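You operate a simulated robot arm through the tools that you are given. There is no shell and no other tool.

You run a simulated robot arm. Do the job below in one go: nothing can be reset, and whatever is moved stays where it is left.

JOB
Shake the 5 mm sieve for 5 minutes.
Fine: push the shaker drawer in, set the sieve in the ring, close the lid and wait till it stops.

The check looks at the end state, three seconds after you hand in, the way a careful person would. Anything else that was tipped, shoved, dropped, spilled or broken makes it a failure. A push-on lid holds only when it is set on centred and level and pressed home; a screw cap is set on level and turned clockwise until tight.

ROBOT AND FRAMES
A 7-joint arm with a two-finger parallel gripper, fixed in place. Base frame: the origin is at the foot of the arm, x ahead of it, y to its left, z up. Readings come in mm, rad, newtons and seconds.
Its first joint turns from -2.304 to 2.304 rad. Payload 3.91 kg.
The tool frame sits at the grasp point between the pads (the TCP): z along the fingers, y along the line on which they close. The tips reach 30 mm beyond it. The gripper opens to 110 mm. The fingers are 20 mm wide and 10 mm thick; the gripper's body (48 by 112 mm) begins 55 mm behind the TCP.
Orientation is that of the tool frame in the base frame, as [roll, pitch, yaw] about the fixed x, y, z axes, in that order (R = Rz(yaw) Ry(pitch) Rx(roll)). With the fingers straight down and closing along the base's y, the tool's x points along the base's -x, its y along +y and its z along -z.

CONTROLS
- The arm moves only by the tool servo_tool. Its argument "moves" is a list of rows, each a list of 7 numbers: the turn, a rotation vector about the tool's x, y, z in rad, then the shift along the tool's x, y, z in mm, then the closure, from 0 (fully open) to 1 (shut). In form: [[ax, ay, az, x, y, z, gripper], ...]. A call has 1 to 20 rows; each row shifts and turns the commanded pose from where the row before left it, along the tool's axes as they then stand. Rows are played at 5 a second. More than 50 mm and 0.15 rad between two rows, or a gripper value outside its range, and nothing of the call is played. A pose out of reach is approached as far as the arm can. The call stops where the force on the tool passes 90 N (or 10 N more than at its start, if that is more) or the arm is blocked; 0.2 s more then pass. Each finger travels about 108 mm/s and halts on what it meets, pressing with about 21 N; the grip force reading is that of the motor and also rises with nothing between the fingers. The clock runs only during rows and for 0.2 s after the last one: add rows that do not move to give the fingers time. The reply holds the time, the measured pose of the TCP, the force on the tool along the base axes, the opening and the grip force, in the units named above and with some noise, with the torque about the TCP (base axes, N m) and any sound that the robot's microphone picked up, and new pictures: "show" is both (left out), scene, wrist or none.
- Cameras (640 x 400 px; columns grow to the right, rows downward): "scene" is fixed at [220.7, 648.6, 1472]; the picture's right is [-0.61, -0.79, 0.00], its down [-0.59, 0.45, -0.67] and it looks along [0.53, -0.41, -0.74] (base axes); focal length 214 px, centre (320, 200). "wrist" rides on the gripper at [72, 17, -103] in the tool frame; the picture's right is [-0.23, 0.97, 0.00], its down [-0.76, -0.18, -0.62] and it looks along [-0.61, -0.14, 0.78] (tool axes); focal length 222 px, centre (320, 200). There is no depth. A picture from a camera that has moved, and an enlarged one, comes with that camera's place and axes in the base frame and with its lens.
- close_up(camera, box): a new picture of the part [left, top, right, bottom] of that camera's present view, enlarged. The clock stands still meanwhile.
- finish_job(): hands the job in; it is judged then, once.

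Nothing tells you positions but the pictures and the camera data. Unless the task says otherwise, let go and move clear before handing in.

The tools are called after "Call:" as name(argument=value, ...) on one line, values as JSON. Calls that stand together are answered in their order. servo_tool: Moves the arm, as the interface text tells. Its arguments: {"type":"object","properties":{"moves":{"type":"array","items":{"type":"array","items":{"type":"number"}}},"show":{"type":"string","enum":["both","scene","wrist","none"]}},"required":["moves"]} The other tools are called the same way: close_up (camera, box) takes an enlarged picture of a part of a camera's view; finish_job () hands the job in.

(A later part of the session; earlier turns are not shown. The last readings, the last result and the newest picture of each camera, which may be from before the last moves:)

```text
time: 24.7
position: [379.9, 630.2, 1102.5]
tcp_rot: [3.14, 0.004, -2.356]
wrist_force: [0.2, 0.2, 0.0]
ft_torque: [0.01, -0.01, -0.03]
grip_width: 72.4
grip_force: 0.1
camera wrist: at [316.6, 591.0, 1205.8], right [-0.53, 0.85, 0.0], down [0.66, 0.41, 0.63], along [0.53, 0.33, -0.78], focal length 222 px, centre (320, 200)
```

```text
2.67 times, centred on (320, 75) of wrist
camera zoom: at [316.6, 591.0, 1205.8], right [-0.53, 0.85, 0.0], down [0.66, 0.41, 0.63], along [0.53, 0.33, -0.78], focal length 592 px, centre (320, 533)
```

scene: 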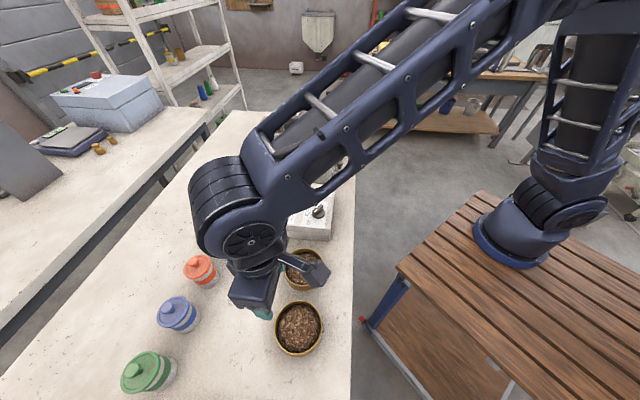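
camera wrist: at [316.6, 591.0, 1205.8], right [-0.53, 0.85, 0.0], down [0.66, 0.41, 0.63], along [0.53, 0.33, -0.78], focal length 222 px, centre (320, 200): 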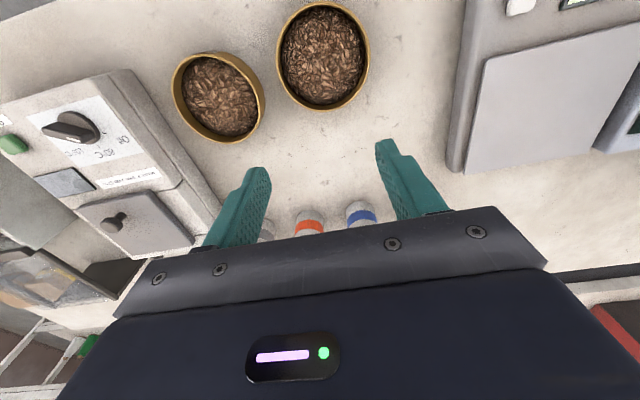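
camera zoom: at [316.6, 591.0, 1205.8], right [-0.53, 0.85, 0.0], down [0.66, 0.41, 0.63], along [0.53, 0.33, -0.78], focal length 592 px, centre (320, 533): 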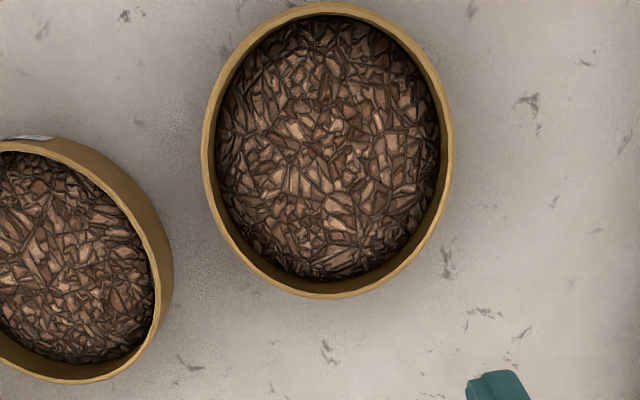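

The 5 mm sieve centre is at about u=682, v=190, with rim z≈888, radius ≈58 mm and chips about 20 mm below the rim. I'll centre above it and go down to just above the rim.

Call:
servo_tool(moves=[[0, 0, 0, 8, 3.25, 36, 0.34], [0, 0, 0, 8, 3.25, 36, 0.34], [0, 0, 0, 8, 3.25, 36, 0.34], [0, 0, 0, 8, 3.25, 36, 0.34], [0, 0, 0, 0, 0, 22, 0.34], [0, 0, 0, 0, 0, 0, 0.34]])

Call:
close_up(camera="wrist", box=[180, 40, 460, 215])

Call:
close_up(camera="scene", box=[250, 270, 350, 370])

```text
time: 26.1
position: [351.8, 614.6, 935.3]
tcp_rot: [3.139, 0.006, -2.359]
wrist_force: [-0.5, -0.5, 0.4]
ft_torque: [0.02, -0.03, 0.02]
grip_width: 72.5
grip_force: 0.1
camera wrist: at [288.2, 575.5, 1038.3], right [-0.53, 0.85, 0.0], down [0.66, 0.41, 0.63], along [0.53, 0.33, -0.78], focal length 222 px, centre (320, 200)
```

scene: 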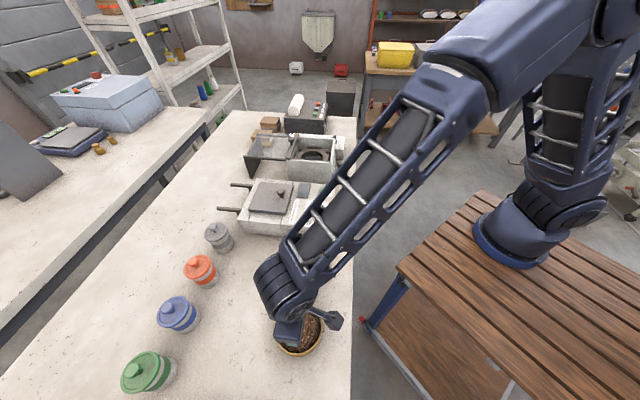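
wrist: 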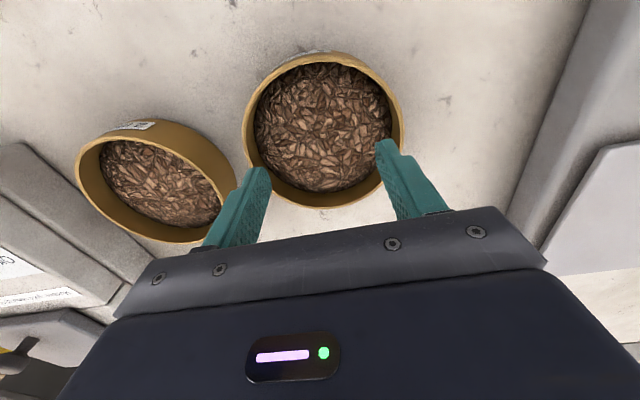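

```text
2.29 times, centred on (320, 128) of wrist
camera zoom: at [288.2, 575.5, 1038.3], right [-0.53, 0.85, 0.0], down [0.66, 0.41, 0.63], along [0.53, 0.33, -0.78], focal length 508 px, centre (320, 366)
```

zoom: 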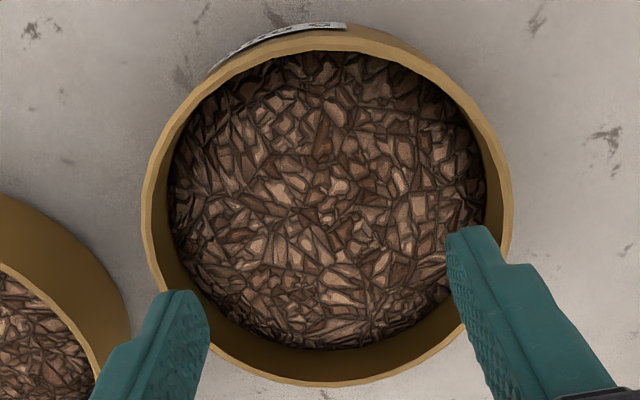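

```text
4.00 times, centred on (300, 320) of scene
camera zoom: at [220.7, 648.6, 1472.0], right [-0.61, -0.79, 0.0], down [-0.59, 0.45, -0.67], along [0.53, -0.41, -0.74], focal length 858 px, centre (400, -280)
```

zoom: 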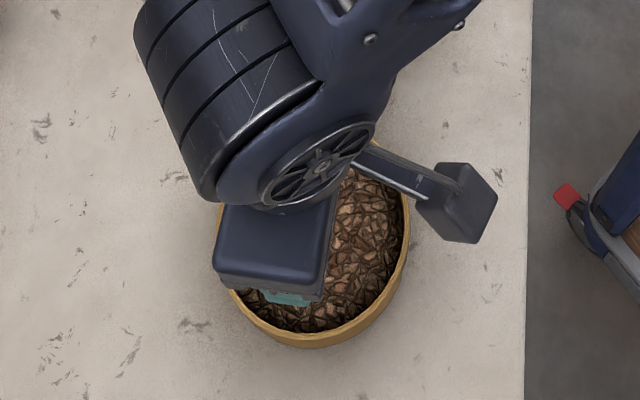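

The sieve centre refines to u≈682.2, v≈189.5, with chips at z≈866. I'll correct the offset, lower the tips about 15 mm inside the rim and open the fingers against the wall.

Call:
servo_tool(moves=[[0, 0, 0, 1.2, 3.7, 0, 0.34], [0, 0, 0, 0, 0, 12, 0.34], [0, 0, 0, 0, 0, 12, 0.34], [0, 0, 0, 0, 0, 8, 0.34], [0, 0, 0, 0, 0, 0, 0.34]], show="none")

Call:
close_up(camera="wrist", box=[180, 40, 460, 215])

```text
time: 27.3
position: [348.0, 617.7, 903.6]
tcp_rot: [3.141, 0.003, -2.357]
wrist_force: [-0.5, -0.4, -1.0]
ft_torque: [-0.01, -0.01, 0.01]
grip_width: 72.6
grip_force: 0.0
```

```text
2.29 times, centred on (320, 128) of wrist
camera zoom: at [284.7, 578.0, 1006.1], right [-0.53, 0.85, 0.0], down [0.66, 0.41, 0.63], along [0.53, 0.33, -0.78], focal length 508 px, centre (320, 366)
```

zoom: 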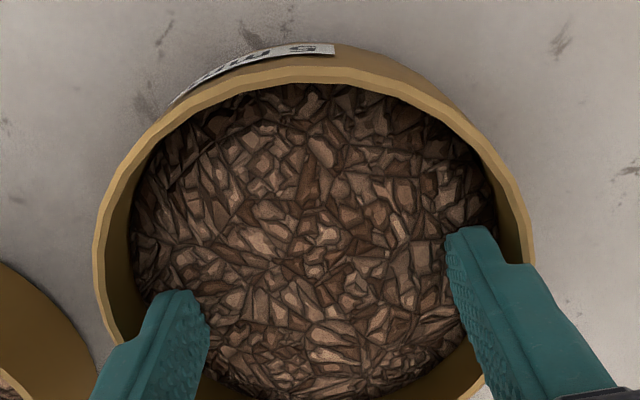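

The fingers are inside the rim and nothing is touching. Now I'll open them outward to grip.

Call:
servo_tool(moves=[[0, 0, 0, 0, 0, 0, 0.25], [0, 0, 0, 0, 0, 0, 0.15], [0, 0, 0, 0, 0, 0, 0.05], [0, 0, 0, 0, 0, 0, 0], [0, 0, 0, 0, 0, 0, 0]], show="none")

Call:
close_up(camera="wrist", box=[180, 40, 460, 215])

```text
time: 28.5
position: [348.1, 617.8, 903.9]
tcp_rot: [3.14, 0.006, -2.358]
wrist_force: [-0.4, 0.3, 0.1]
ft_torque: [-0.02, 0.01, 0.0]
grip_width: 82.5
grip_force: 0.1
```

```text
2.29 times, centred on (320, 128) of wrist
camera zoom: at [284.6, 578.1, 1006.2], right [-0.53, 0.85, 0.0], down [0.66, 0.41, 0.63], along [0.53, 0.33, -0.78], focal length 508 px, centre (320, 366)
```

zoom: 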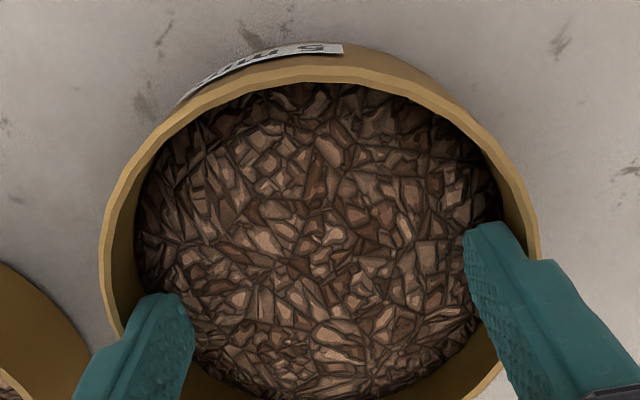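

The fingers stopped at 82.5 mm against the wall. I'll test with a slow small lift and check the weight on the wrist.

Call:
servo_tool(moves=[[0, 0, 0, 0, 0, -2, 0], [0, 0, 0, 0, 0, -3, 0], [0, 0, 0, 0, 0, -5, 0], [0, 0, 0, 0, 0, 0, 0]], show="none")

Call:
close_up(camera="wrist", box=[180, 40, 460, 215])

Call:
close_up(camera="scene", box=[250, 270, 350, 370])

```text
time: 29.5
position: [347.9, 616.7, 913.8]
tcp_rot: [3.141, 0.007, -2.359]
wrist_force: [-0.4, -0.7, -1.1]
ft_torque: [0.03, 0.0, 0.02]
grip_width: 82.4
grip_force: 0.1
```

```text
2.29 times, centred on (320, 128) of wrist
camera zoom: at [284.1, 578.2, 1015.9], right [-0.53, 0.85, 0.0], down [0.66, 0.41, 0.63], along [0.53, 0.33, -0.78], focal length 508 px, centre (320, 366)
```

zoom: 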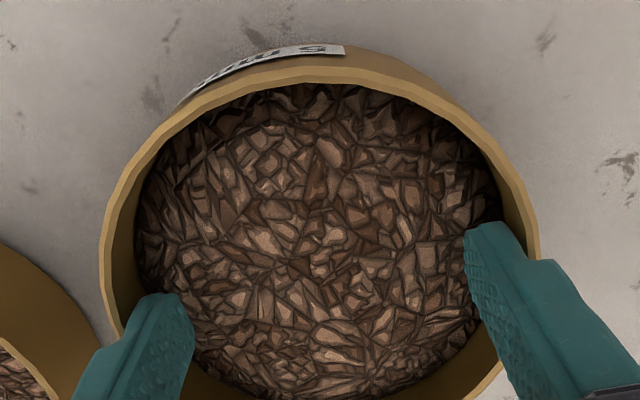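

```text
4.00 times, centred on (300, 320) of scene
camera zoom: at [220.7, 648.6, 1472.0], right [-0.61, -0.79, 0.0], down [-0.59, 0.45, -0.67], along [0.53, -0.41, -0.74], focal length 858 px, centre (400, -280)
```

zoom: 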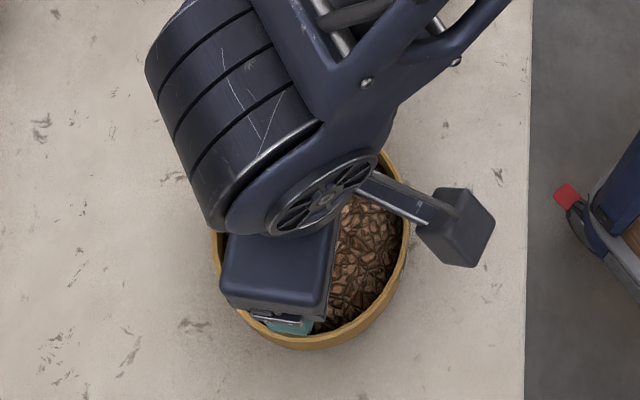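

The sieve came up with the fingers, level and light (about 1–2 N). I'll lift it gradually to a safe travel height.

Call:
servo_tool(moves=[[0, 0, 0, 0, 0, -8, 0], [0, 0, 0, 0, 0, -12, 0], [0, 0, 0, 0, 0, -16, 0], [0, 0, 0, 0, 0, -20, 0], [0, 0, 0, 0, 0, -22, 0], [0, 0, 0, 0, 0, -22, 0], [0, 0, 0, 0, 0, -22, 0], [0, 0, 0, 0, 0, -22, 0], [0, 0, 0, 0, 0, -18, 0], [0, 0, 0, 0, 0, -14, 0], [0, 0, 0, 0, 0, -8, 0], [0, 0, 0, 0, 0, -4, 0], [0, 0, 0, 0, 0, 0, 0]])

```text
time: 32.3
position: [346.8, 616.9, 1100.5]
tcp_rot: [3.141, 0.005, -2.359]
wrist_force: [-0.6, -0.1, -0.5]
ft_torque: [0.01, -0.01, 0.0]
grip_width: 82.8
grip_force: 0.0
camera wrist: at [283.8, 577.7, 1203.4], right [-0.53, 0.85, 0.0], down [0.66, 0.41, 0.63], along [0.53, 0.33, -0.78], focal length 222 px, centre (320, 200)
```

scene: 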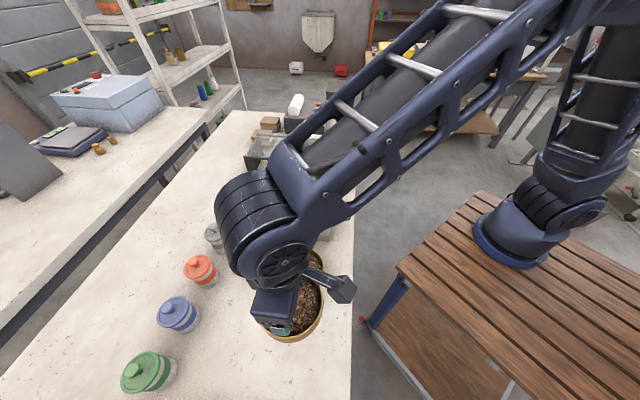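
wrist: 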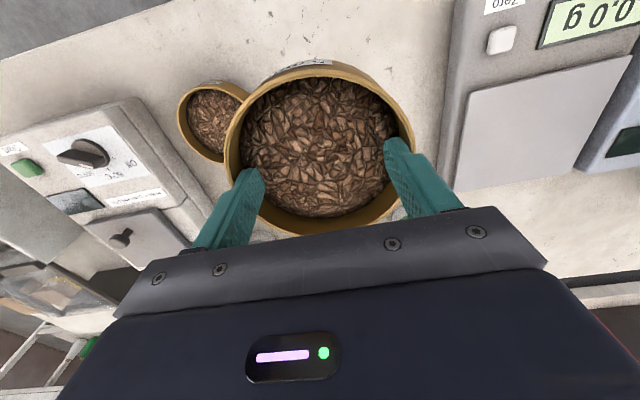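

The sieve is firmly held. Now I'll carry it along the bench to above the shaker, ramping the speed up and down.

Call:
servo_tool(moves=[[0, 0, 0, -0.95, -10, 0, 0], [0, 0, 0, -1.7, -18, 0, 0], [0, 0, 0, -2.5, -26, 0, 0], [0, 0, 0, -3, -32, 0, 0], [0, 0, 0, -3.5, -36.9, 0, 0], [0, 0, 0, -3.5, -36.9, 0, 0], [0, 0, 0, -3.5, -36.9, 0, 0], [0, 0, 0, -3.5, -36.9, 0, 0], [0, 0, 0, -3.5, -36.9, 0, 0], [0, 0, 0, -3.5, -36.9, 0, 0], [0, 0, 0, -3.5, -36.9, 0, 0], [0, 0, 0, -3.5, -36.9, 0, 0], [0, 0, 0, -3.5, -36.9, 0, 0], [0, 0, 0, -3.5, -36.9, 0, 0], [0, 0, 0, -3.5, -36.9, 0, 0], [0, 0, 0, -3.5, -36.9, 0, 0], [0, 0, 0, -3, -32, 0, 0], [0, 0, 0, -2.5, -26, 0, 0], [0, 0, 0, -1.7, -18, 0, 0], [0, 0, 0, -0.95, -10, 0, 0]])

Call:
servo_tool(moves=[[0, 0, 0, 0, 0, 0, 0], [0, 0, 0, 0, 0, 0, 0]])

```text
time: 36.5
position: [824.3, 223.6, 1100.3]
tcp_rot: [3.139, 0.005, -2.358]
wrist_force: [-0.1, 0.3, -0.6]
ft_torque: [-0.02, -0.02, -0.01]
grip_width: 82.7
grip_force: 0.1
camera wrist: at [760.3, 182.7, 1203.1], right [-0.53, 0.85, 0.0], down [0.66, 0.41, 0.63], along [0.53, 0.33, -0.78], focal length 222 px, centre (320, 200)
```

scene: 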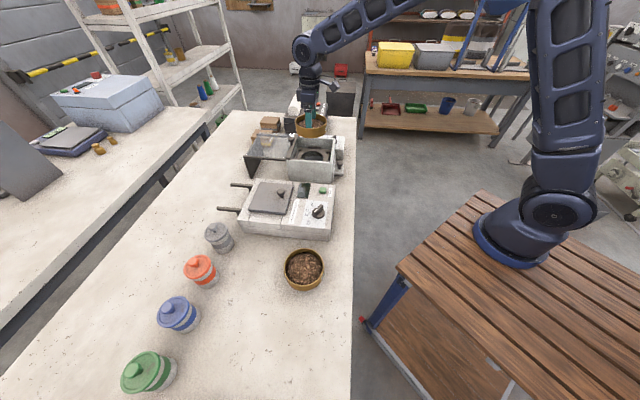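
wrist: 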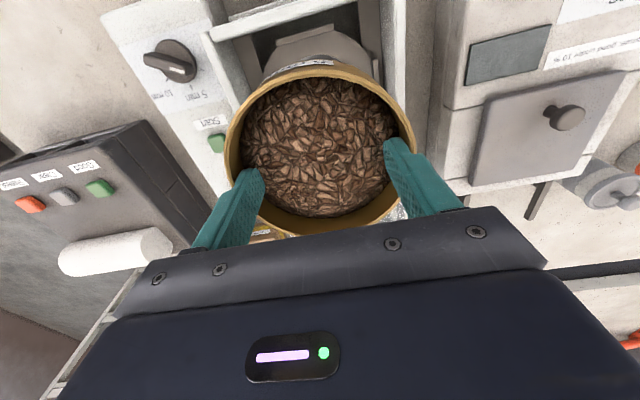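

```text
time: 37.1
position: [822.4, 222.2, 1100.0]
tcp_rot: [3.141, 0.006, -2.356]
wrist_force: [0.1, 0.1, -0.3]
ft_torque: [-0.01, 0.01, 0.01]
grip_width: 82.7
grip_force: 0.2
camera wrist: at [760.2, 182.8, 1203.1], right [-0.53, 0.85, 0.0], down [0.66, 0.41, 0.63], along [0.53, 0.33, -0.78], focal length 222 px, centre (320, 200)
```

scene: 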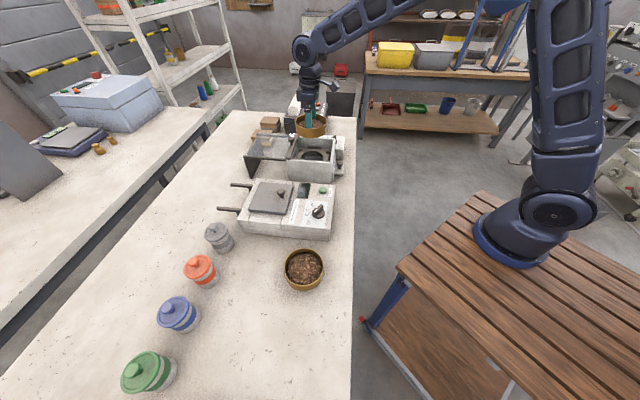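
wrist: 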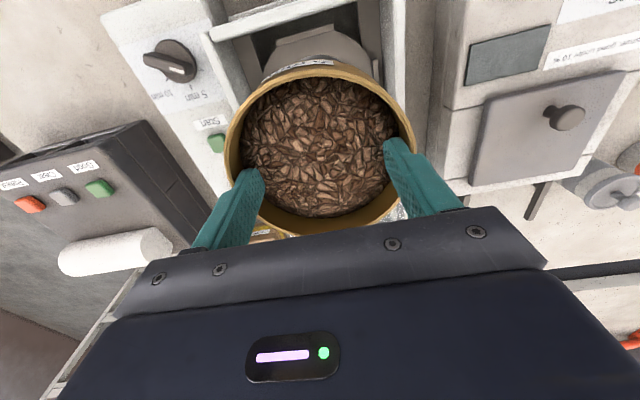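

The sieve is centred above the ring to within about 1–2 mm. I'll lower it part way and check.

Call:
servo_tool(moves=[[0, 0, 0, 0, 0, 8, 0], [0, 0, 0, 0, 0, 16, 0], [0, 0, 0, 0, 0, 20, 0], [0, 0, 0, 0, 0, 20, 0], [0, 0, 0, 0, 0, 18, 0], [0, 0, 0, 0, 0, 10, 0], [0, 0, 0, 0, 0, 5, 0], [0, 0, 0, 0, 0, 0, 0]])

Call:
close_up(camera="scene", box=[265, 100, 365, 185])

Call:
close_up(camera="wrist", box=[180, 0, 460, 240])

```text
time: 38.9
position: [823.2, 223.8, 1003.4]
tcp_rot: [3.139, 0.006, -2.357]
wrist_force: [-0.3, 0.4, -1.0]
ft_torque: [0.0, -0.01, -0.02]
grip_width: 82.9
grip_force: 0.0
camera wrist: at [759.9, 183.5, 1106.2], right [-0.53, 0.85, 0.0], down [0.66, 0.41, 0.63], along [0.53, 0.33, -0.78], focal length 222 px, centre (320, 200)
```

scene: 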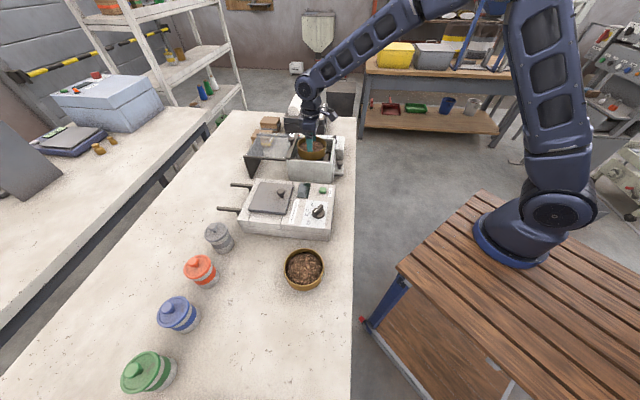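
wrist: 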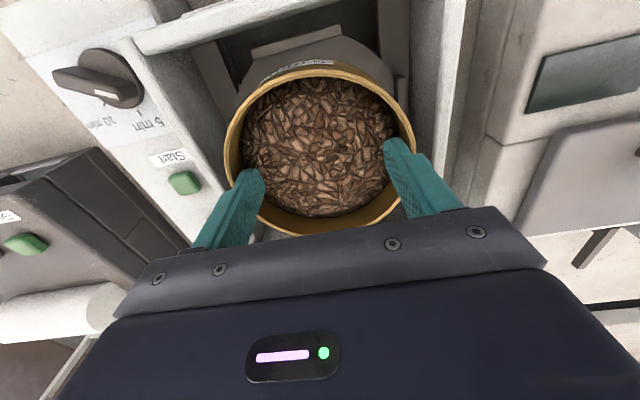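

```text
4.71 times, centred on (315, 142) of scene
camera zoom: at [220.7, 648.6, 1472.0], right [-0.61, -0.79, 0.0], down [-0.59, 0.45, -0.67], along [0.53, -0.41, -0.74], focal length 1009 px, centre (344, 471)
```

zoom: 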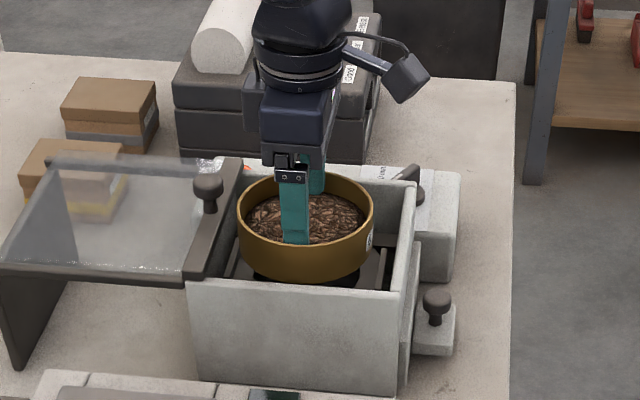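

```text
1.67 times, centred on (320, 120) of wrist
camera zoom: at [759.9, 183.5, 1106.2], right [-0.53, 0.85, 0.0], down [0.66, 0.41, 0.63], along [0.53, 0.33, -0.78], focal length 370 px, centre (320, 333)
```

zoom: 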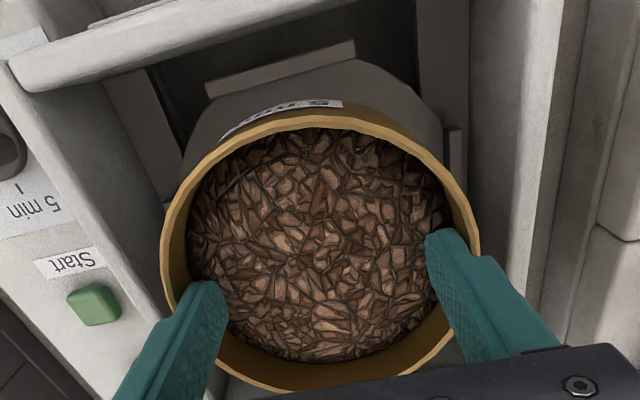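

Level and centred. I'll lower it in small steps toward the ring plate while watching the vertical force.

Call:
servo_tool(moves=[[0, 0, 0, 0, 0, 6, 0], [0, 0, 0, 0, 0, 6, 0], [0, 0, 0, 0, 0, 5, 0], [0, 0, 0, 0, 0, 4, 0], [0, 0, 0, 0, 0, 0, 0]], show="none")

Call:
close_up(camera="wrist", box=[180, 0, 460, 240])

Call:
close_up(camera="scene", box=[285, 120, 345, 175])

```text
time: 40.1
position: [820.9, 223.1, 981.4]
tcp_rot: [3.139, 0.003, -2.357]
wrist_force: [-1.3, 0.7, -1.1]
ft_torque: [0.05, 0.02, 0.0]
grip_width: 82.9
grip_force: 0.1
```

```text
1.67 times, centred on (320, 120) of wrist
camera zoom: at [759.2, 183.7, 1085.1], right [-0.53, 0.85, 0.0], down [0.66, 0.41, 0.63], along [0.53, 0.33, -0.78], focal length 370 px, centre (320, 333)
```

zoom: 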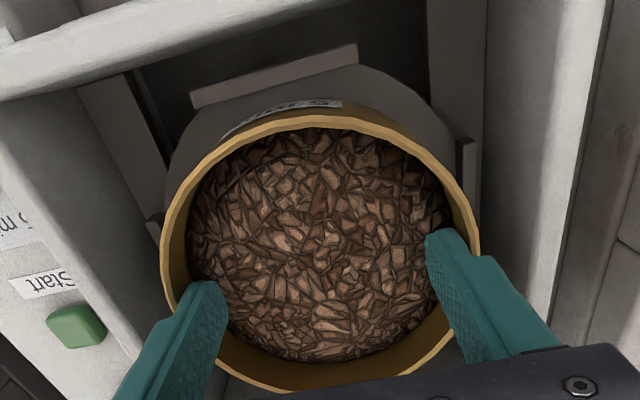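

```text
7.27 times, centred on (315, 148) of scene
camera zoom: at [220.7, 648.6, 1472.0], right [-0.61, -0.79, 0.0], down [-0.59, 0.45, -0.67], along [0.53, -0.41, -0.74], focal length 1560 px, centre (356, 582)
```

zoom: 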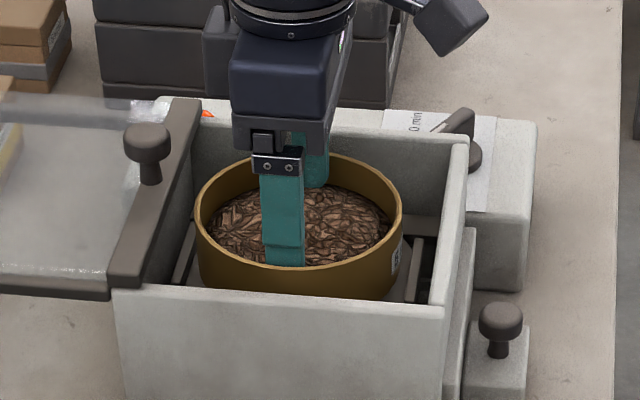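

Centred within the tabs. I'll continue down in 2 mm steps to contact.

Call:
servo_tool(moves=[[0, 0, 0, 0, 0, 2, 0], [0, 0, 0, 0, 0, 2, 0], [0, 0, 0, 0, 0, 2, 0], [0, 0, 0, 0, 0, 0, 0]], show="none")

Call:
servo_tool(moves=[[0, 0, 0, 0, 0, 1.5, 0], [0, 0, 0, 0, 0, 0, 0]], show="none")

```text
time: 41.1
position: [823.5, 223.3, 976.3]
tcp_rot: [3.14, 0.004, -2.359]
wrist_force: [0.3, 0.6, -0.3]
ft_torque: [-0.02, -0.02, -0.01]
grip_width: 82.7
grip_force: 0.1
```

```text
time: 41.7
position: [823.4, 223.1, 976.6]
tcp_rot: [3.14, 0.009, -2.359]
wrist_force: [0.1, -1.0, 18.3]
ft_torque: [-0.05, 0.02, 0.01]
grip_width: 82.8
grip_force: 0.0
```

Contact at TCP z≈976 (18 N), so the sieve is sitting on the ring. I'll ease off 1 mm, release by closing the fingers inward, and inspect.

Call:
servo_tool(moves=[[0, 0, 0, 0, 0, -1, 0], [0, 0, 0, 0, 0, 0, 0.3], [0, 0, 0, 0, 0, 0, 0.36], [0, 0, 0, 0, 0, 0, 0.36]], show="none")

Call:
close_up(camera="wrist", box=[180, 0, 460, 240])

Call:
close_up(camera="scene", box=[285, 120, 345, 175])

```text
time: 42.7
position: [823.3, 223.1, 975.6]
tcp_rot: [3.139, 0.005, -2.358]
wrist_force: [-0.5, -0.1, 0.3]
ft_torque: [-0.02, -0.01, 0.01]
grip_width: 70.4
grip_force: 0.1
```

```text
1.67 times, centred on (320, 120) of wrist
camera zoom: at [759.9, 183.8, 1078.7], right [-0.53, 0.85, 0.0], down [0.66, 0.41, 0.63], along [0.53, 0.33, -0.78], focal length 370 px, centre (320, 333)
```

zoom: 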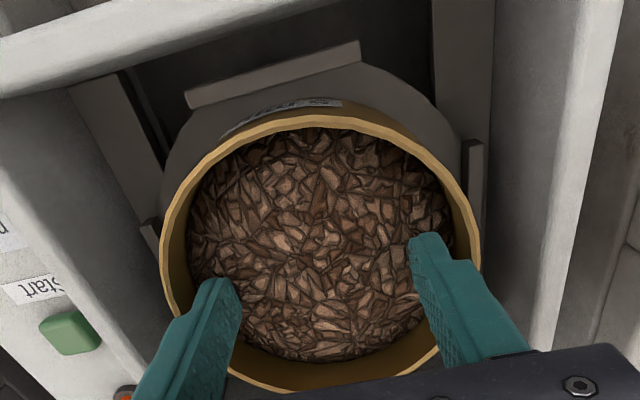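

```text
7.27 times, centred on (315, 148) of scene
camera zoom: at [220.7, 648.6, 1472.0], right [-0.61, -0.79, 0.0], down [-0.59, 0.45, -0.67], along [0.53, -0.41, -0.74], focal length 1560 px, centre (356, 582)
```

zoom: 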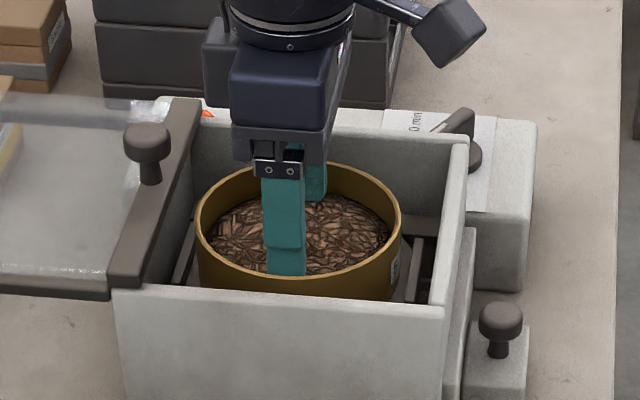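

Released and centred. I'll lift straight up and check the sieve from above.

Call:
servo_tool(moves=[[0, 0, 0, 0, 0, -8, 0.36], [0, 0, 0, 0, 0, -20, 0.36], [0, 0, 0, 0, 0, -40, 0.36], [0, 0, 0, 0, 0, -40, 0.36], [0, 0, 0, 20, 0, -30, 0.36], [0, 0, 0, 30, 0, 0, 0.36], [0, 0, 0, 0, 0, 0, 0.36]])

Call:
close_up(camera="wrist", box=[180, 0, 460, 175])

Call:
close_up(camera="scene", box=[255, 115, 345, 185])

```text
time: 44.3
position: [789.2, 186.2, 1114.8]
tcp_rot: [3.14, 0.004, -2.36]
wrist_force: [0.1, -0.7, -0.7]
ft_torque: [-0.03, 0.0, 0.0]
grip_width: 70.3
grip_force: 0.1
camera wrist: at [726.1, 147.9, 1218.0], right [-0.53, 0.85, 0.0], down [0.66, 0.41, 0.63], along [0.53, 0.33, -0.78], focal length 222 px, centre (320, 200)
```

scene: 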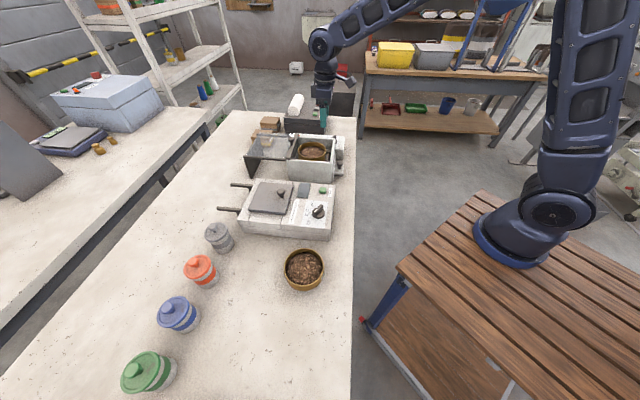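
wrist: 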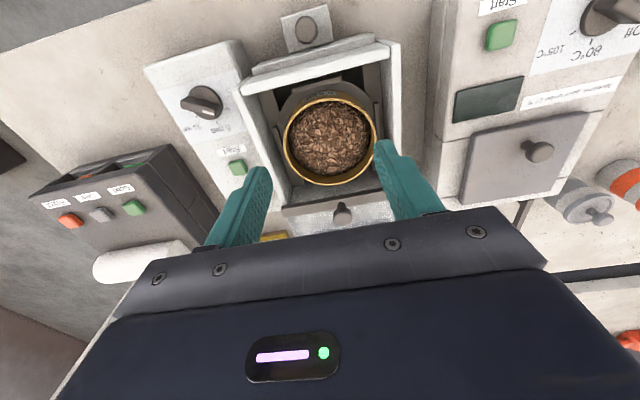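

```text
2.29 times, centred on (320, 88) of wrist
camera zoom: at [726.1, 147.9, 1218.0], right [-0.53, 0.85, 0.0], down [0.66, 0.41, 0.63], along [0.53, 0.33, -0.78], focal length 508 px, centre (320, 457)
```

zoom: 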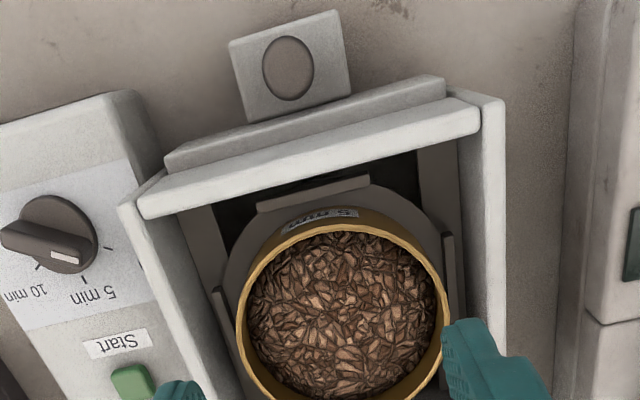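

```text
5.71 times, centred on (300, 150) of scene
camera zoom: at [220.7, 648.6, 1472.0], right [-0.61, -0.79, 0.0], down [-0.59, 0.45, -0.67], along [0.53, -0.41, -0.74], focal length 1226 px, centre (434, 486)
```

zoom: 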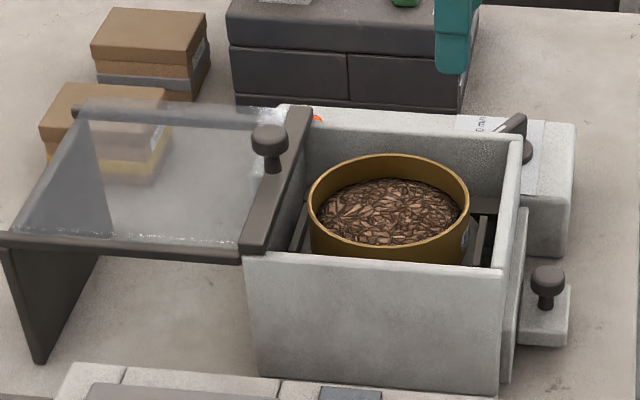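

The sieve sits level in the ring. Next is the lid, so I'll zoom on its knob to locate it.

Call:
close_up(camera="wrist", box=[260, 160, 420, 240])

Call:
close_up(camera="scene", box=[285, 125, 315, 155])

```text
4.00 times, centred on (340, 200) of wrist
camera zoom: at [726.1, 147.9, 1218.0], right [-0.53, 0.85, 0.0], down [0.66, 0.41, 0.63], along [0.53, 0.33, -0.78], focal length 888 px, centre (240, 200)
```

zoom: 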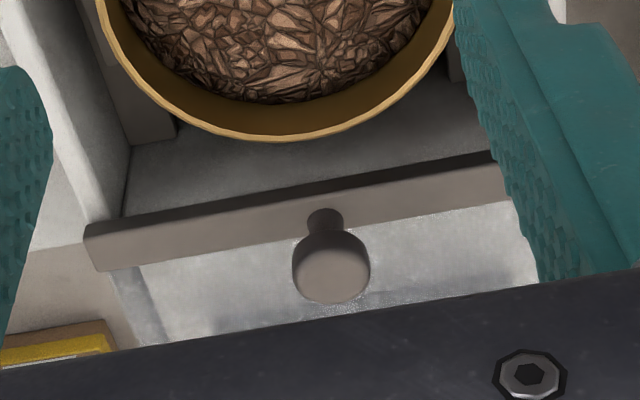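

```text
13.33 times, centred on (300, 140) of scene
camera zoom: at [220.7, 648.6, 1472.0], right [-0.61, -0.79, 0.0], down [-0.59, 0.45, -0.67], along [0.53, -0.41, -0.74], focal length 2860 px, centre (587, 1000)
```

zoom: 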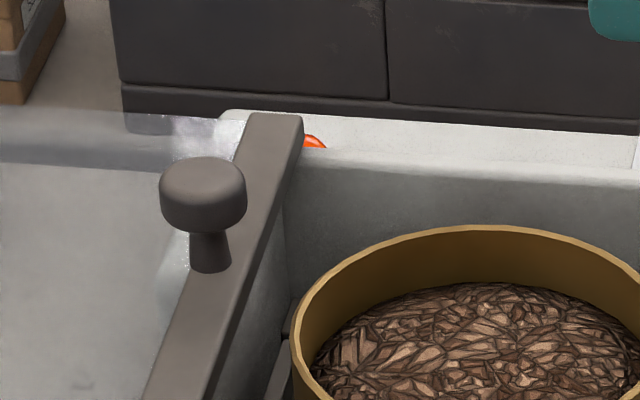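

The lid knob head is at about u=822, v=−425, z 991–1005, and the bar top is at about z=976. I'll move above it, then down with the fingers either side of the knob.

Call:
servo_tool(moves=[[0, 0, 0, -33, 0.3, 0, 0.45], [0, 0, 0, -33, 0.3, 0, 0.45], [0, 0, 0, -33, 0.3, 0, 0.45], [0, 0, 0, -33.5, 0.3, 0, 0.45], [0, 0, 0, 0, 0, 35, 0.45], [0, 0, 0, 0, 0, 35, 0.45], [0, 0, 0, 0, 0, 0, 0.45]])

Call:
close_up(camera="wrist", box=[200, 60, 440, 220])

Call:
close_up(camera="scene", box=[260, 100, 340, 170])

```text
time: 45.9
position: [881.3, 281.9, 1044.2]
tcp_rot: [3.139, 0.006, -2.356]
wrist_force: [-0.4, 0.2, 0.5]
ft_torque: [0.0, -0.03, 0.01]
grip_width: 60.4
grip_force: 0.0
camera wrist: at [818.2, 242.4, 1147.0], right [-0.53, 0.85, 0.0], down [0.66, 0.41, 0.63], along [0.53, 0.33, -0.78], focal length 222 px, centre (320, 200)
```

scene: 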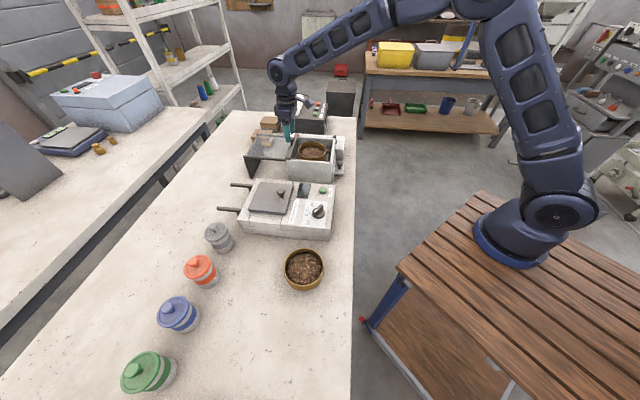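
wrist: 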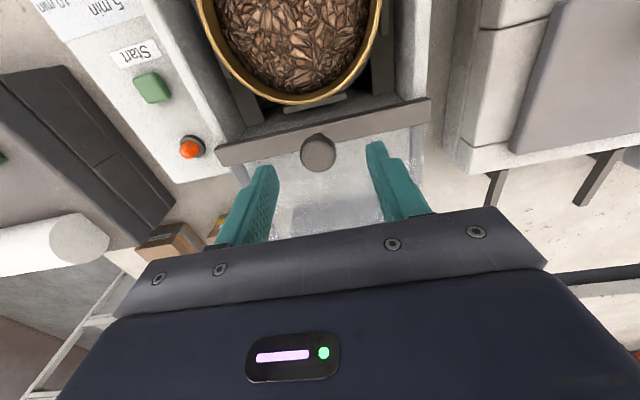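

```text
2.50 times, centred on (320, 140) of wrist
camera zoom: at [818.2, 242.4, 1147.0], right [-0.53, 0.85, 0.0], down [0.66, 0.41, 0.63], along [0.53, 0.33, -0.78], focal length 555 px, centre (320, 350)
```

zoom: 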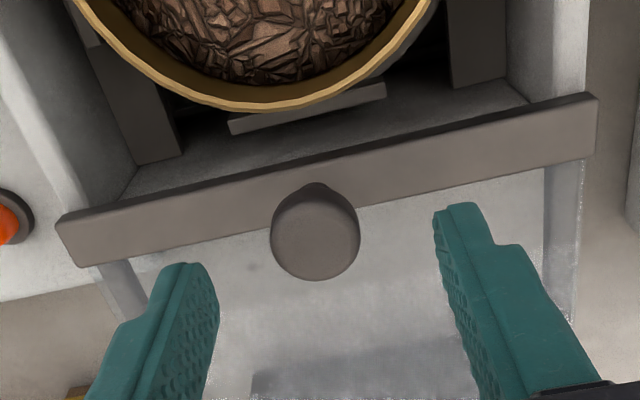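

```text
5.71 times, centred on (300, 135) of scene
camera zoom: at [220.7, 648.6, 1472.0], right [-0.61, -0.79, 0.0], down [-0.59, 0.45, -0.67], along [0.53, -0.41, -0.74], focal length 1226 px, centre (434, 571)
```

zoom: 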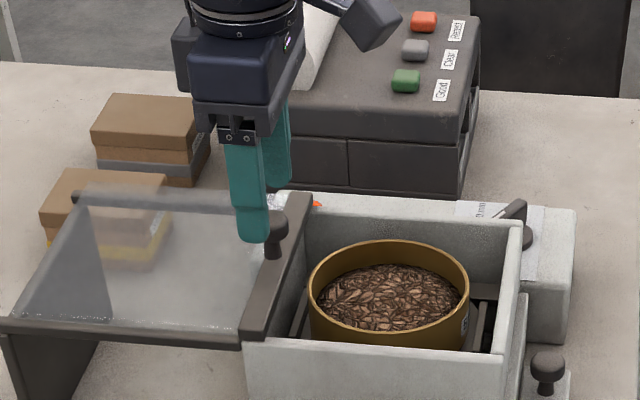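

Aligned with the knob. I'll go down to TCP z≈1010 and close on it.

Call:
servo_tool(moves=[[0, 0, 0, 1, -1, 12, 0.45], [0, 0, 0, 0, 0, 12, 0.45], [0, 0, 0, 0, 0, 9, 0.45], [0, 0, 0, 0, 0, 0, 0.45]], show="none")

Call:
servo_tool(moves=[[0, 0, 0, 0, 0, 0, 0.6], [0, 0, 0, 0, 0, 0, 0.75], [0, 0, 0, 0, 0, 0, 0.9], [0, 0, 0, 0, 0, 0, 1], [0, 0, 0, 0, 0, 0, 1]], show="none")

Call:
close_up(camera="scene", box=[260, 100, 340, 170])

Call:
close_up(camera="wrist", box=[200, 60, 440, 220])

```text
time: 46.9
position: [880.8, 280.0, 1011.2]
tcp_rot: [3.14, 0.006, -2.359]
wrist_force: [-0.3, -0.5, 0.0]
ft_torque: [0.0, 0.01, 0.01]
grip_width: 60.6
grip_force: 0.0
```

```text
time: 48.1
position: [881.1, 280.9, 1010.4]
tcp_rot: [3.14, 0.005, -2.358]
wrist_force: [2.9, -2.3, -0.6]
ft_torque: [-0.22, -0.18, 0.02]
grip_width: 25.5
grip_force: 45.7
```

```text
5.71 times, centred on (300, 135) of scene
camera zoom: at [220.7, 648.6, 1472.0], right [-0.61, -0.79, 0.0], down [-0.59, 0.45, -0.67], along [0.53, -0.41, -0.74], focal length 1226 px, centre (434, 571)
```

zoom: 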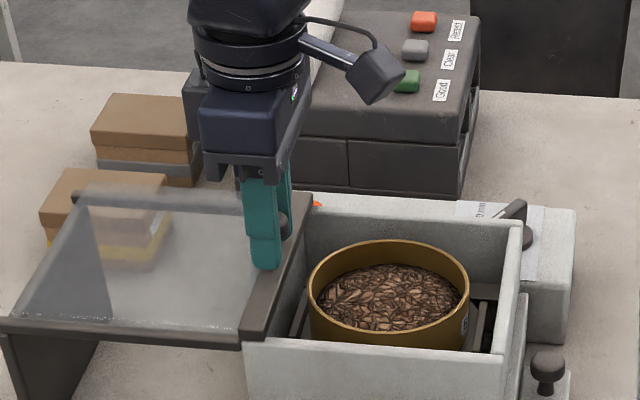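

```text
2.50 times, centred on (320, 140) of wrist
camera zoom: at [818.0, 240.7, 1114.0], right [-0.53, 0.85, 0.0], down [0.66, 0.41, 0.63], along [0.53, 0.33, -0.78], focal length 555 px, centre (320, 350)
```

zoom: 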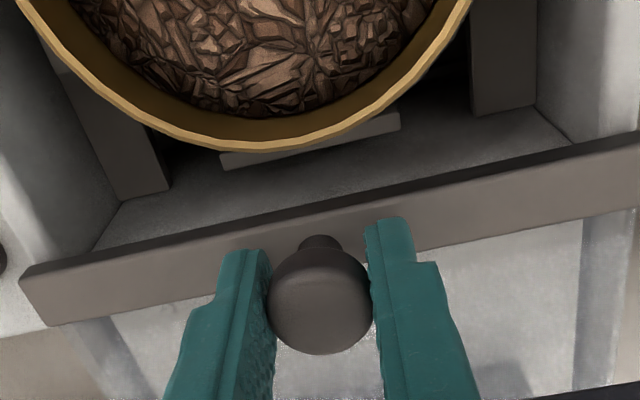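

The knob is gripped at 25.5 mm. I'll pull the lid slowly toward the arm, a little first to see that it slides.

Call:
servo_tool(moves=[[0, 0, 0, 4, 0, 0, 1], [0, 0, 0, 6, 0, 0, 1], [0, 0, 0, 10, 0, 0, 1], [0, 0, 0, 10, 0, 0, 1], [0, 0, 0, 0, 0, 0, 1]], show="none")

Call:
close_up(camera="scene", box=[250, 100, 350, 190])

```text
time: 49.3
position: [859.7, 259.0, 1011.5]
tcp_rot: [3.141, 0.005, -2.358]
wrist_force: [8.0, -7.5, 5.7]
ft_torque: [0.28, -0.65, -0.08]
grip_width: 25.5
grip_force: 44.5
```

```text
4.44 times, centred on (300, 145) of scene
camera zoom: at [220.7, 648.6, 1472.0], right [-0.61, -0.79, 0.0], down [-0.59, 0.45, -0.67], along [0.53, -0.41, -0.74], focal length 953 px, centre (409, 444)
```

zoom: 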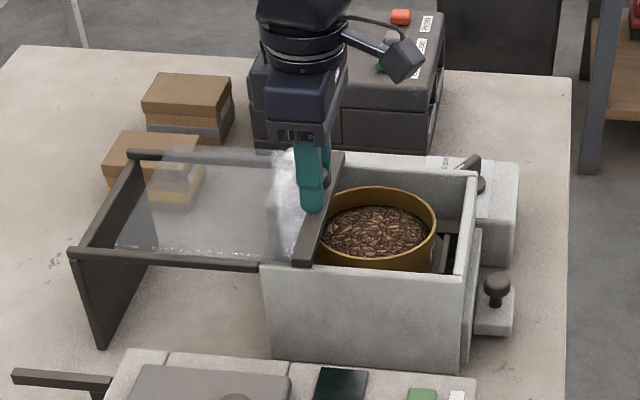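

It slides. There's a small sideways load, so I'll trim slightly toward −v while continuing to pull.

Call:
servo_tool(moves=[[0, 0, 0, 10, -0.4, 0, 1], [0, 0, 0, 12, -0.4, 0, 1], [0, 0, 0, 12, 0, 0, 1], [0, 0, 0, 12, 0, 0, 1], [0, 0, 0, 12, 0, 0, 1], [0, 0, 0, 10, 0, 0, 1], [0, 0, 0, 6, 0, 0, 1], [0, 0, 0, 0, 0, 0, 1]], show="none")

Call:
close_up(camera="scene", box=[250, 100, 350, 190])

```text
time: 51.1
position: [806.2, 205.7, 1012.2]
tcp_rot: [3.138, 0.006, -2.358]
wrist_force: [7.9, -8.6, 17.9]
ft_torque: [0.12, -0.52, -0.07]
grip_width: 25.6
grip_force: 44.4
```

```text
4.44 times, centred on (300, 145) of scene
camera zoom: at [220.7, 648.6, 1472.0], right [-0.61, -0.79, 0.0], down [-0.59, 0.45, -0.67], along [0.53, -0.41, -0.74], focal length 953 px, centre (409, 444)
```

zoom: 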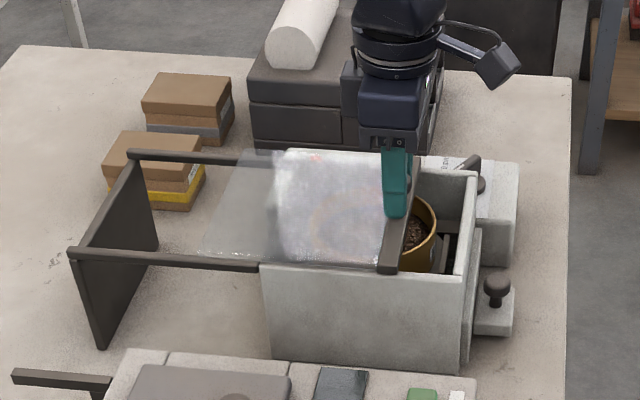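

Sliding well. I'll trim slightly up and sideways to relieve the load, and keep pulling.

Call:
servo_tool(moves=[[0, 0, 0, 4, -0.5, -0.6, 1], [0, 0, 0, 8, -0.5, -0.6, 1], [0, 0, 0, 10, 0, 0, 1], [0, 0, 0, 10, 0, 0, 1], [0, 0, 0, 6, 0, 0, 1], [0, 0, 0, 0, 0, 0, 1]], show="none")

Call:
close_up(camera="scene", box=[250, 100, 350, 190])

```text
time: 52.5
position: [780.8, 180.6, 1010.5]
tcp_rot: [3.14, 0.006, -2.355]
wrist_force: [1.2, -1.8, 2.1]
ft_torque: [-0.27, 0.02, 0.01]
grip_width: 25.4
grip_force: 45.1
```

```text
4.44 times, centred on (300, 145) of scene
camera zoom: at [220.7, 648.6, 1472.0], right [-0.61, -0.79, 0.0], down [-0.59, 0.45, -0.67], along [0.53, -0.41, -0.74], focal length 953 px, centre (409, 444)
```

zoom: 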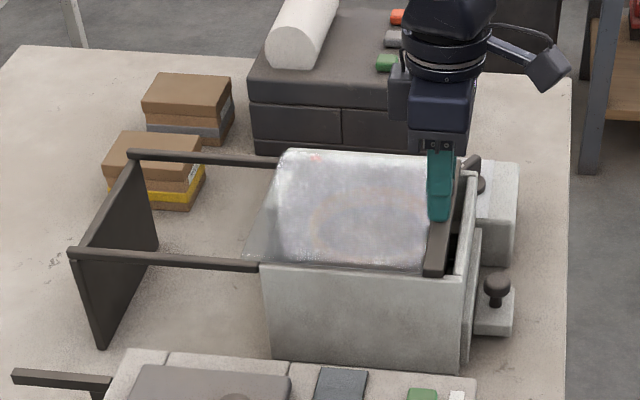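

Nearly closed. I'll keep going in small steps until it meets the stop.

Call:
servo_tool(moves=[[0, 0, 0, 5, 0, 0, 1], [0, 0, 0, 5, 0, 0, 1], [0, 0, 0, 4, 0, 0, 1], [0, 0, 0, 0, 0, 0, 1]], show="none")

Call:
close_up(camera="scene", box=[270, 120, 350, 180])

```text
time: 53.5
position: [771.7, 170.2, 1010.2]
tcp_rot: [3.14, 0.005, -2.358]
wrist_force: [-3.4, 3.7, -5.8]
ft_torque: [0.52, -0.81, 0.01]
grip_width: 25.7
grip_force: 44.9
```

```text
6.67 times, centred on (310, 150) of scene
camera zoom: at [220.7, 648.6, 1472.0], right [-0.61, -0.79, 0.0], down [-0.59, 0.45, -0.67], along [0.53, -0.41, -0.74], focal length 1430 px, centre (387, 533)
```

zoom: 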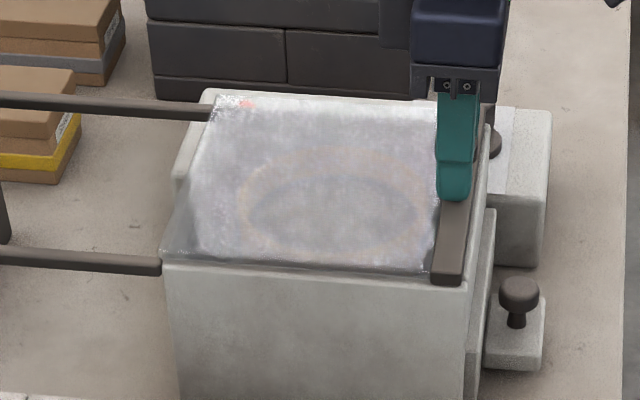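

Call:
servo_tool(moves=[[0, 0, 0, 3, 0, 0, 1], [0, 0, 0, 3, 0, 0, 1], [0, 0, 0, 3, 0, 0, 1], [0, 0, 0, 0, 0, 0, 1]], show="none")

Call:
close_up(camera="scene", box=[270, 120, 350, 180])

```text
time: 54.5
position: [763.7, 165.3, 1011.7]
tcp_rot: [3.139, 0.008, -2.355]
wrist_force: [22.5, 28.5, -1.2]
ft_torque: [0.12, -0.34, 0.01]
grip_width: 25.7
grip_force: 45.3
```

```text
6.67 times, centred on (310, 150) of scene
camera zoom: at [220.7, 648.6, 1472.0], right [-0.61, -0.79, 0.0], down [-0.59, 0.45, -0.67], along [0.53, -0.41, -0.74], focal length 1430 px, centre (387, 533)
```

zoom: 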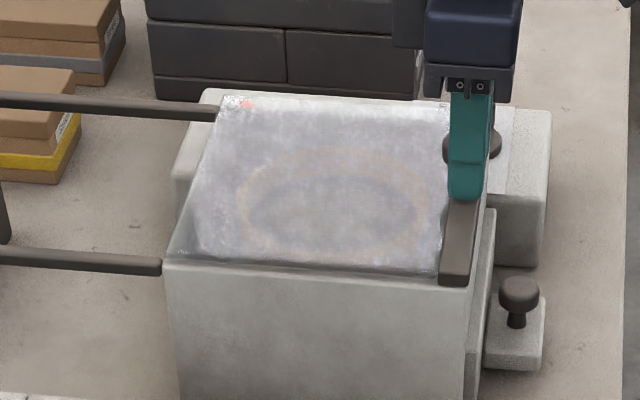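

A 36 N reaction shows the lid has met its stop and covers the box. I'll release the knob and go up.

Call:
servo_tool(moves=[[0, 0, 0, -0.5, 0, 0, 1], [0, 0, 0, 0, 0, 0, 0.7], [0, 0, 0, 0, 0, 0, 0.5], [0, 0, 0, 0, 0, 0, 0.45], [0, 0, 0, 0, 0, -20, 0.45], [0, 0, 0, 0, 0, -40, 0.45], [0, 0, 0, 0, 0, -40, 0.45], [0, 0, 0, 0, 0, 0, 0.45]])

Call:
close_up(camera="scene", box=[270, 120, 350, 180])

Call:
close_up(camera="wrist", box=[120, 40, 440, 240])

```text
time: 56.3
position: [765.2, 163.4, 1113.2]
tcp_rot: [3.138, 0.005, -2.357]
wrist_force: [0.1, -0.9, -0.6]
ft_torque: [0.02, 0.0, -0.02]
grip_width: 60.6
grip_force: 0.1
camera wrist: at [701.4, 124.8, 1214.9], right [-0.53, 0.85, 0.0], down [0.66, 0.41, 0.63], along [0.53, 0.33, -0.78], focal length 222 px, centre (320, 200)
```

scene: 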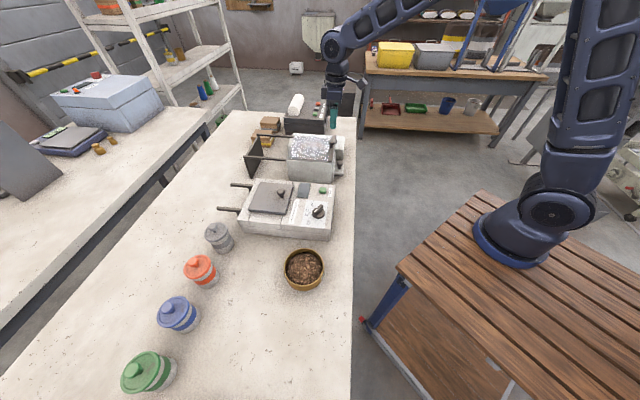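
wrist: 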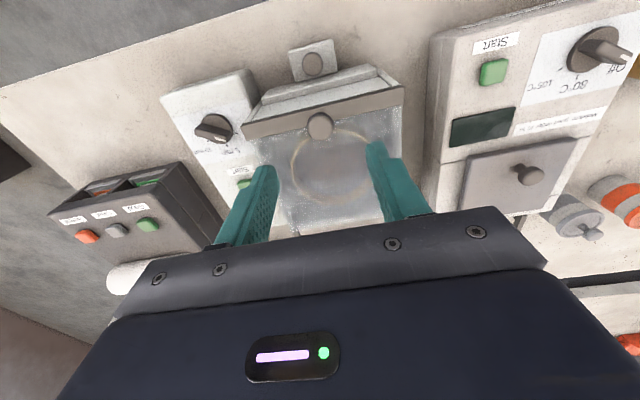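

```text
6.67 times, centred on (310, 150) of scene
camera zoom: at [220.7, 648.6, 1472.0], right [-0.61, -0.79, 0.0], down [-0.59, 0.45, -0.67], along [0.53, -0.41, -0.74], focal length 1430 px, centre (387, 533)
```

zoom: 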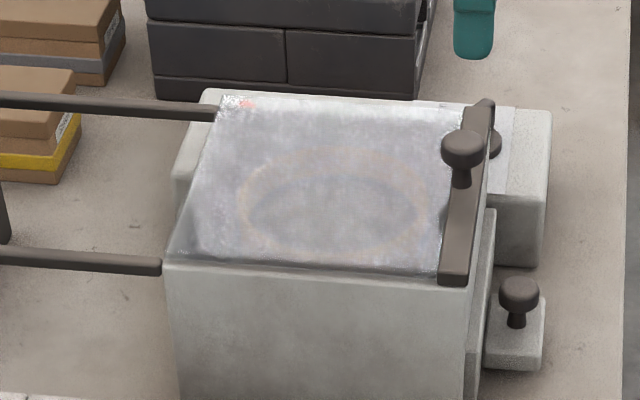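

```text
2.00 times, centred on (280, 140) of wrist
camera zoom: at [701.4, 124.8, 1214.9], right [-0.53, 0.85, 0.0], down [0.66, 0.41, 0.63], along [0.53, 0.33, -0.78], focal length 444 px, centre (400, 320)
```

zoom: 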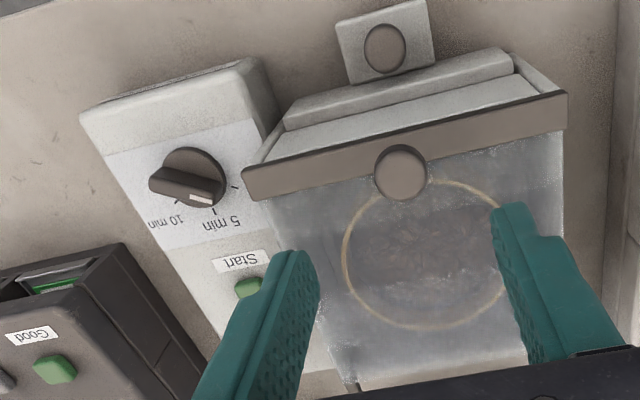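

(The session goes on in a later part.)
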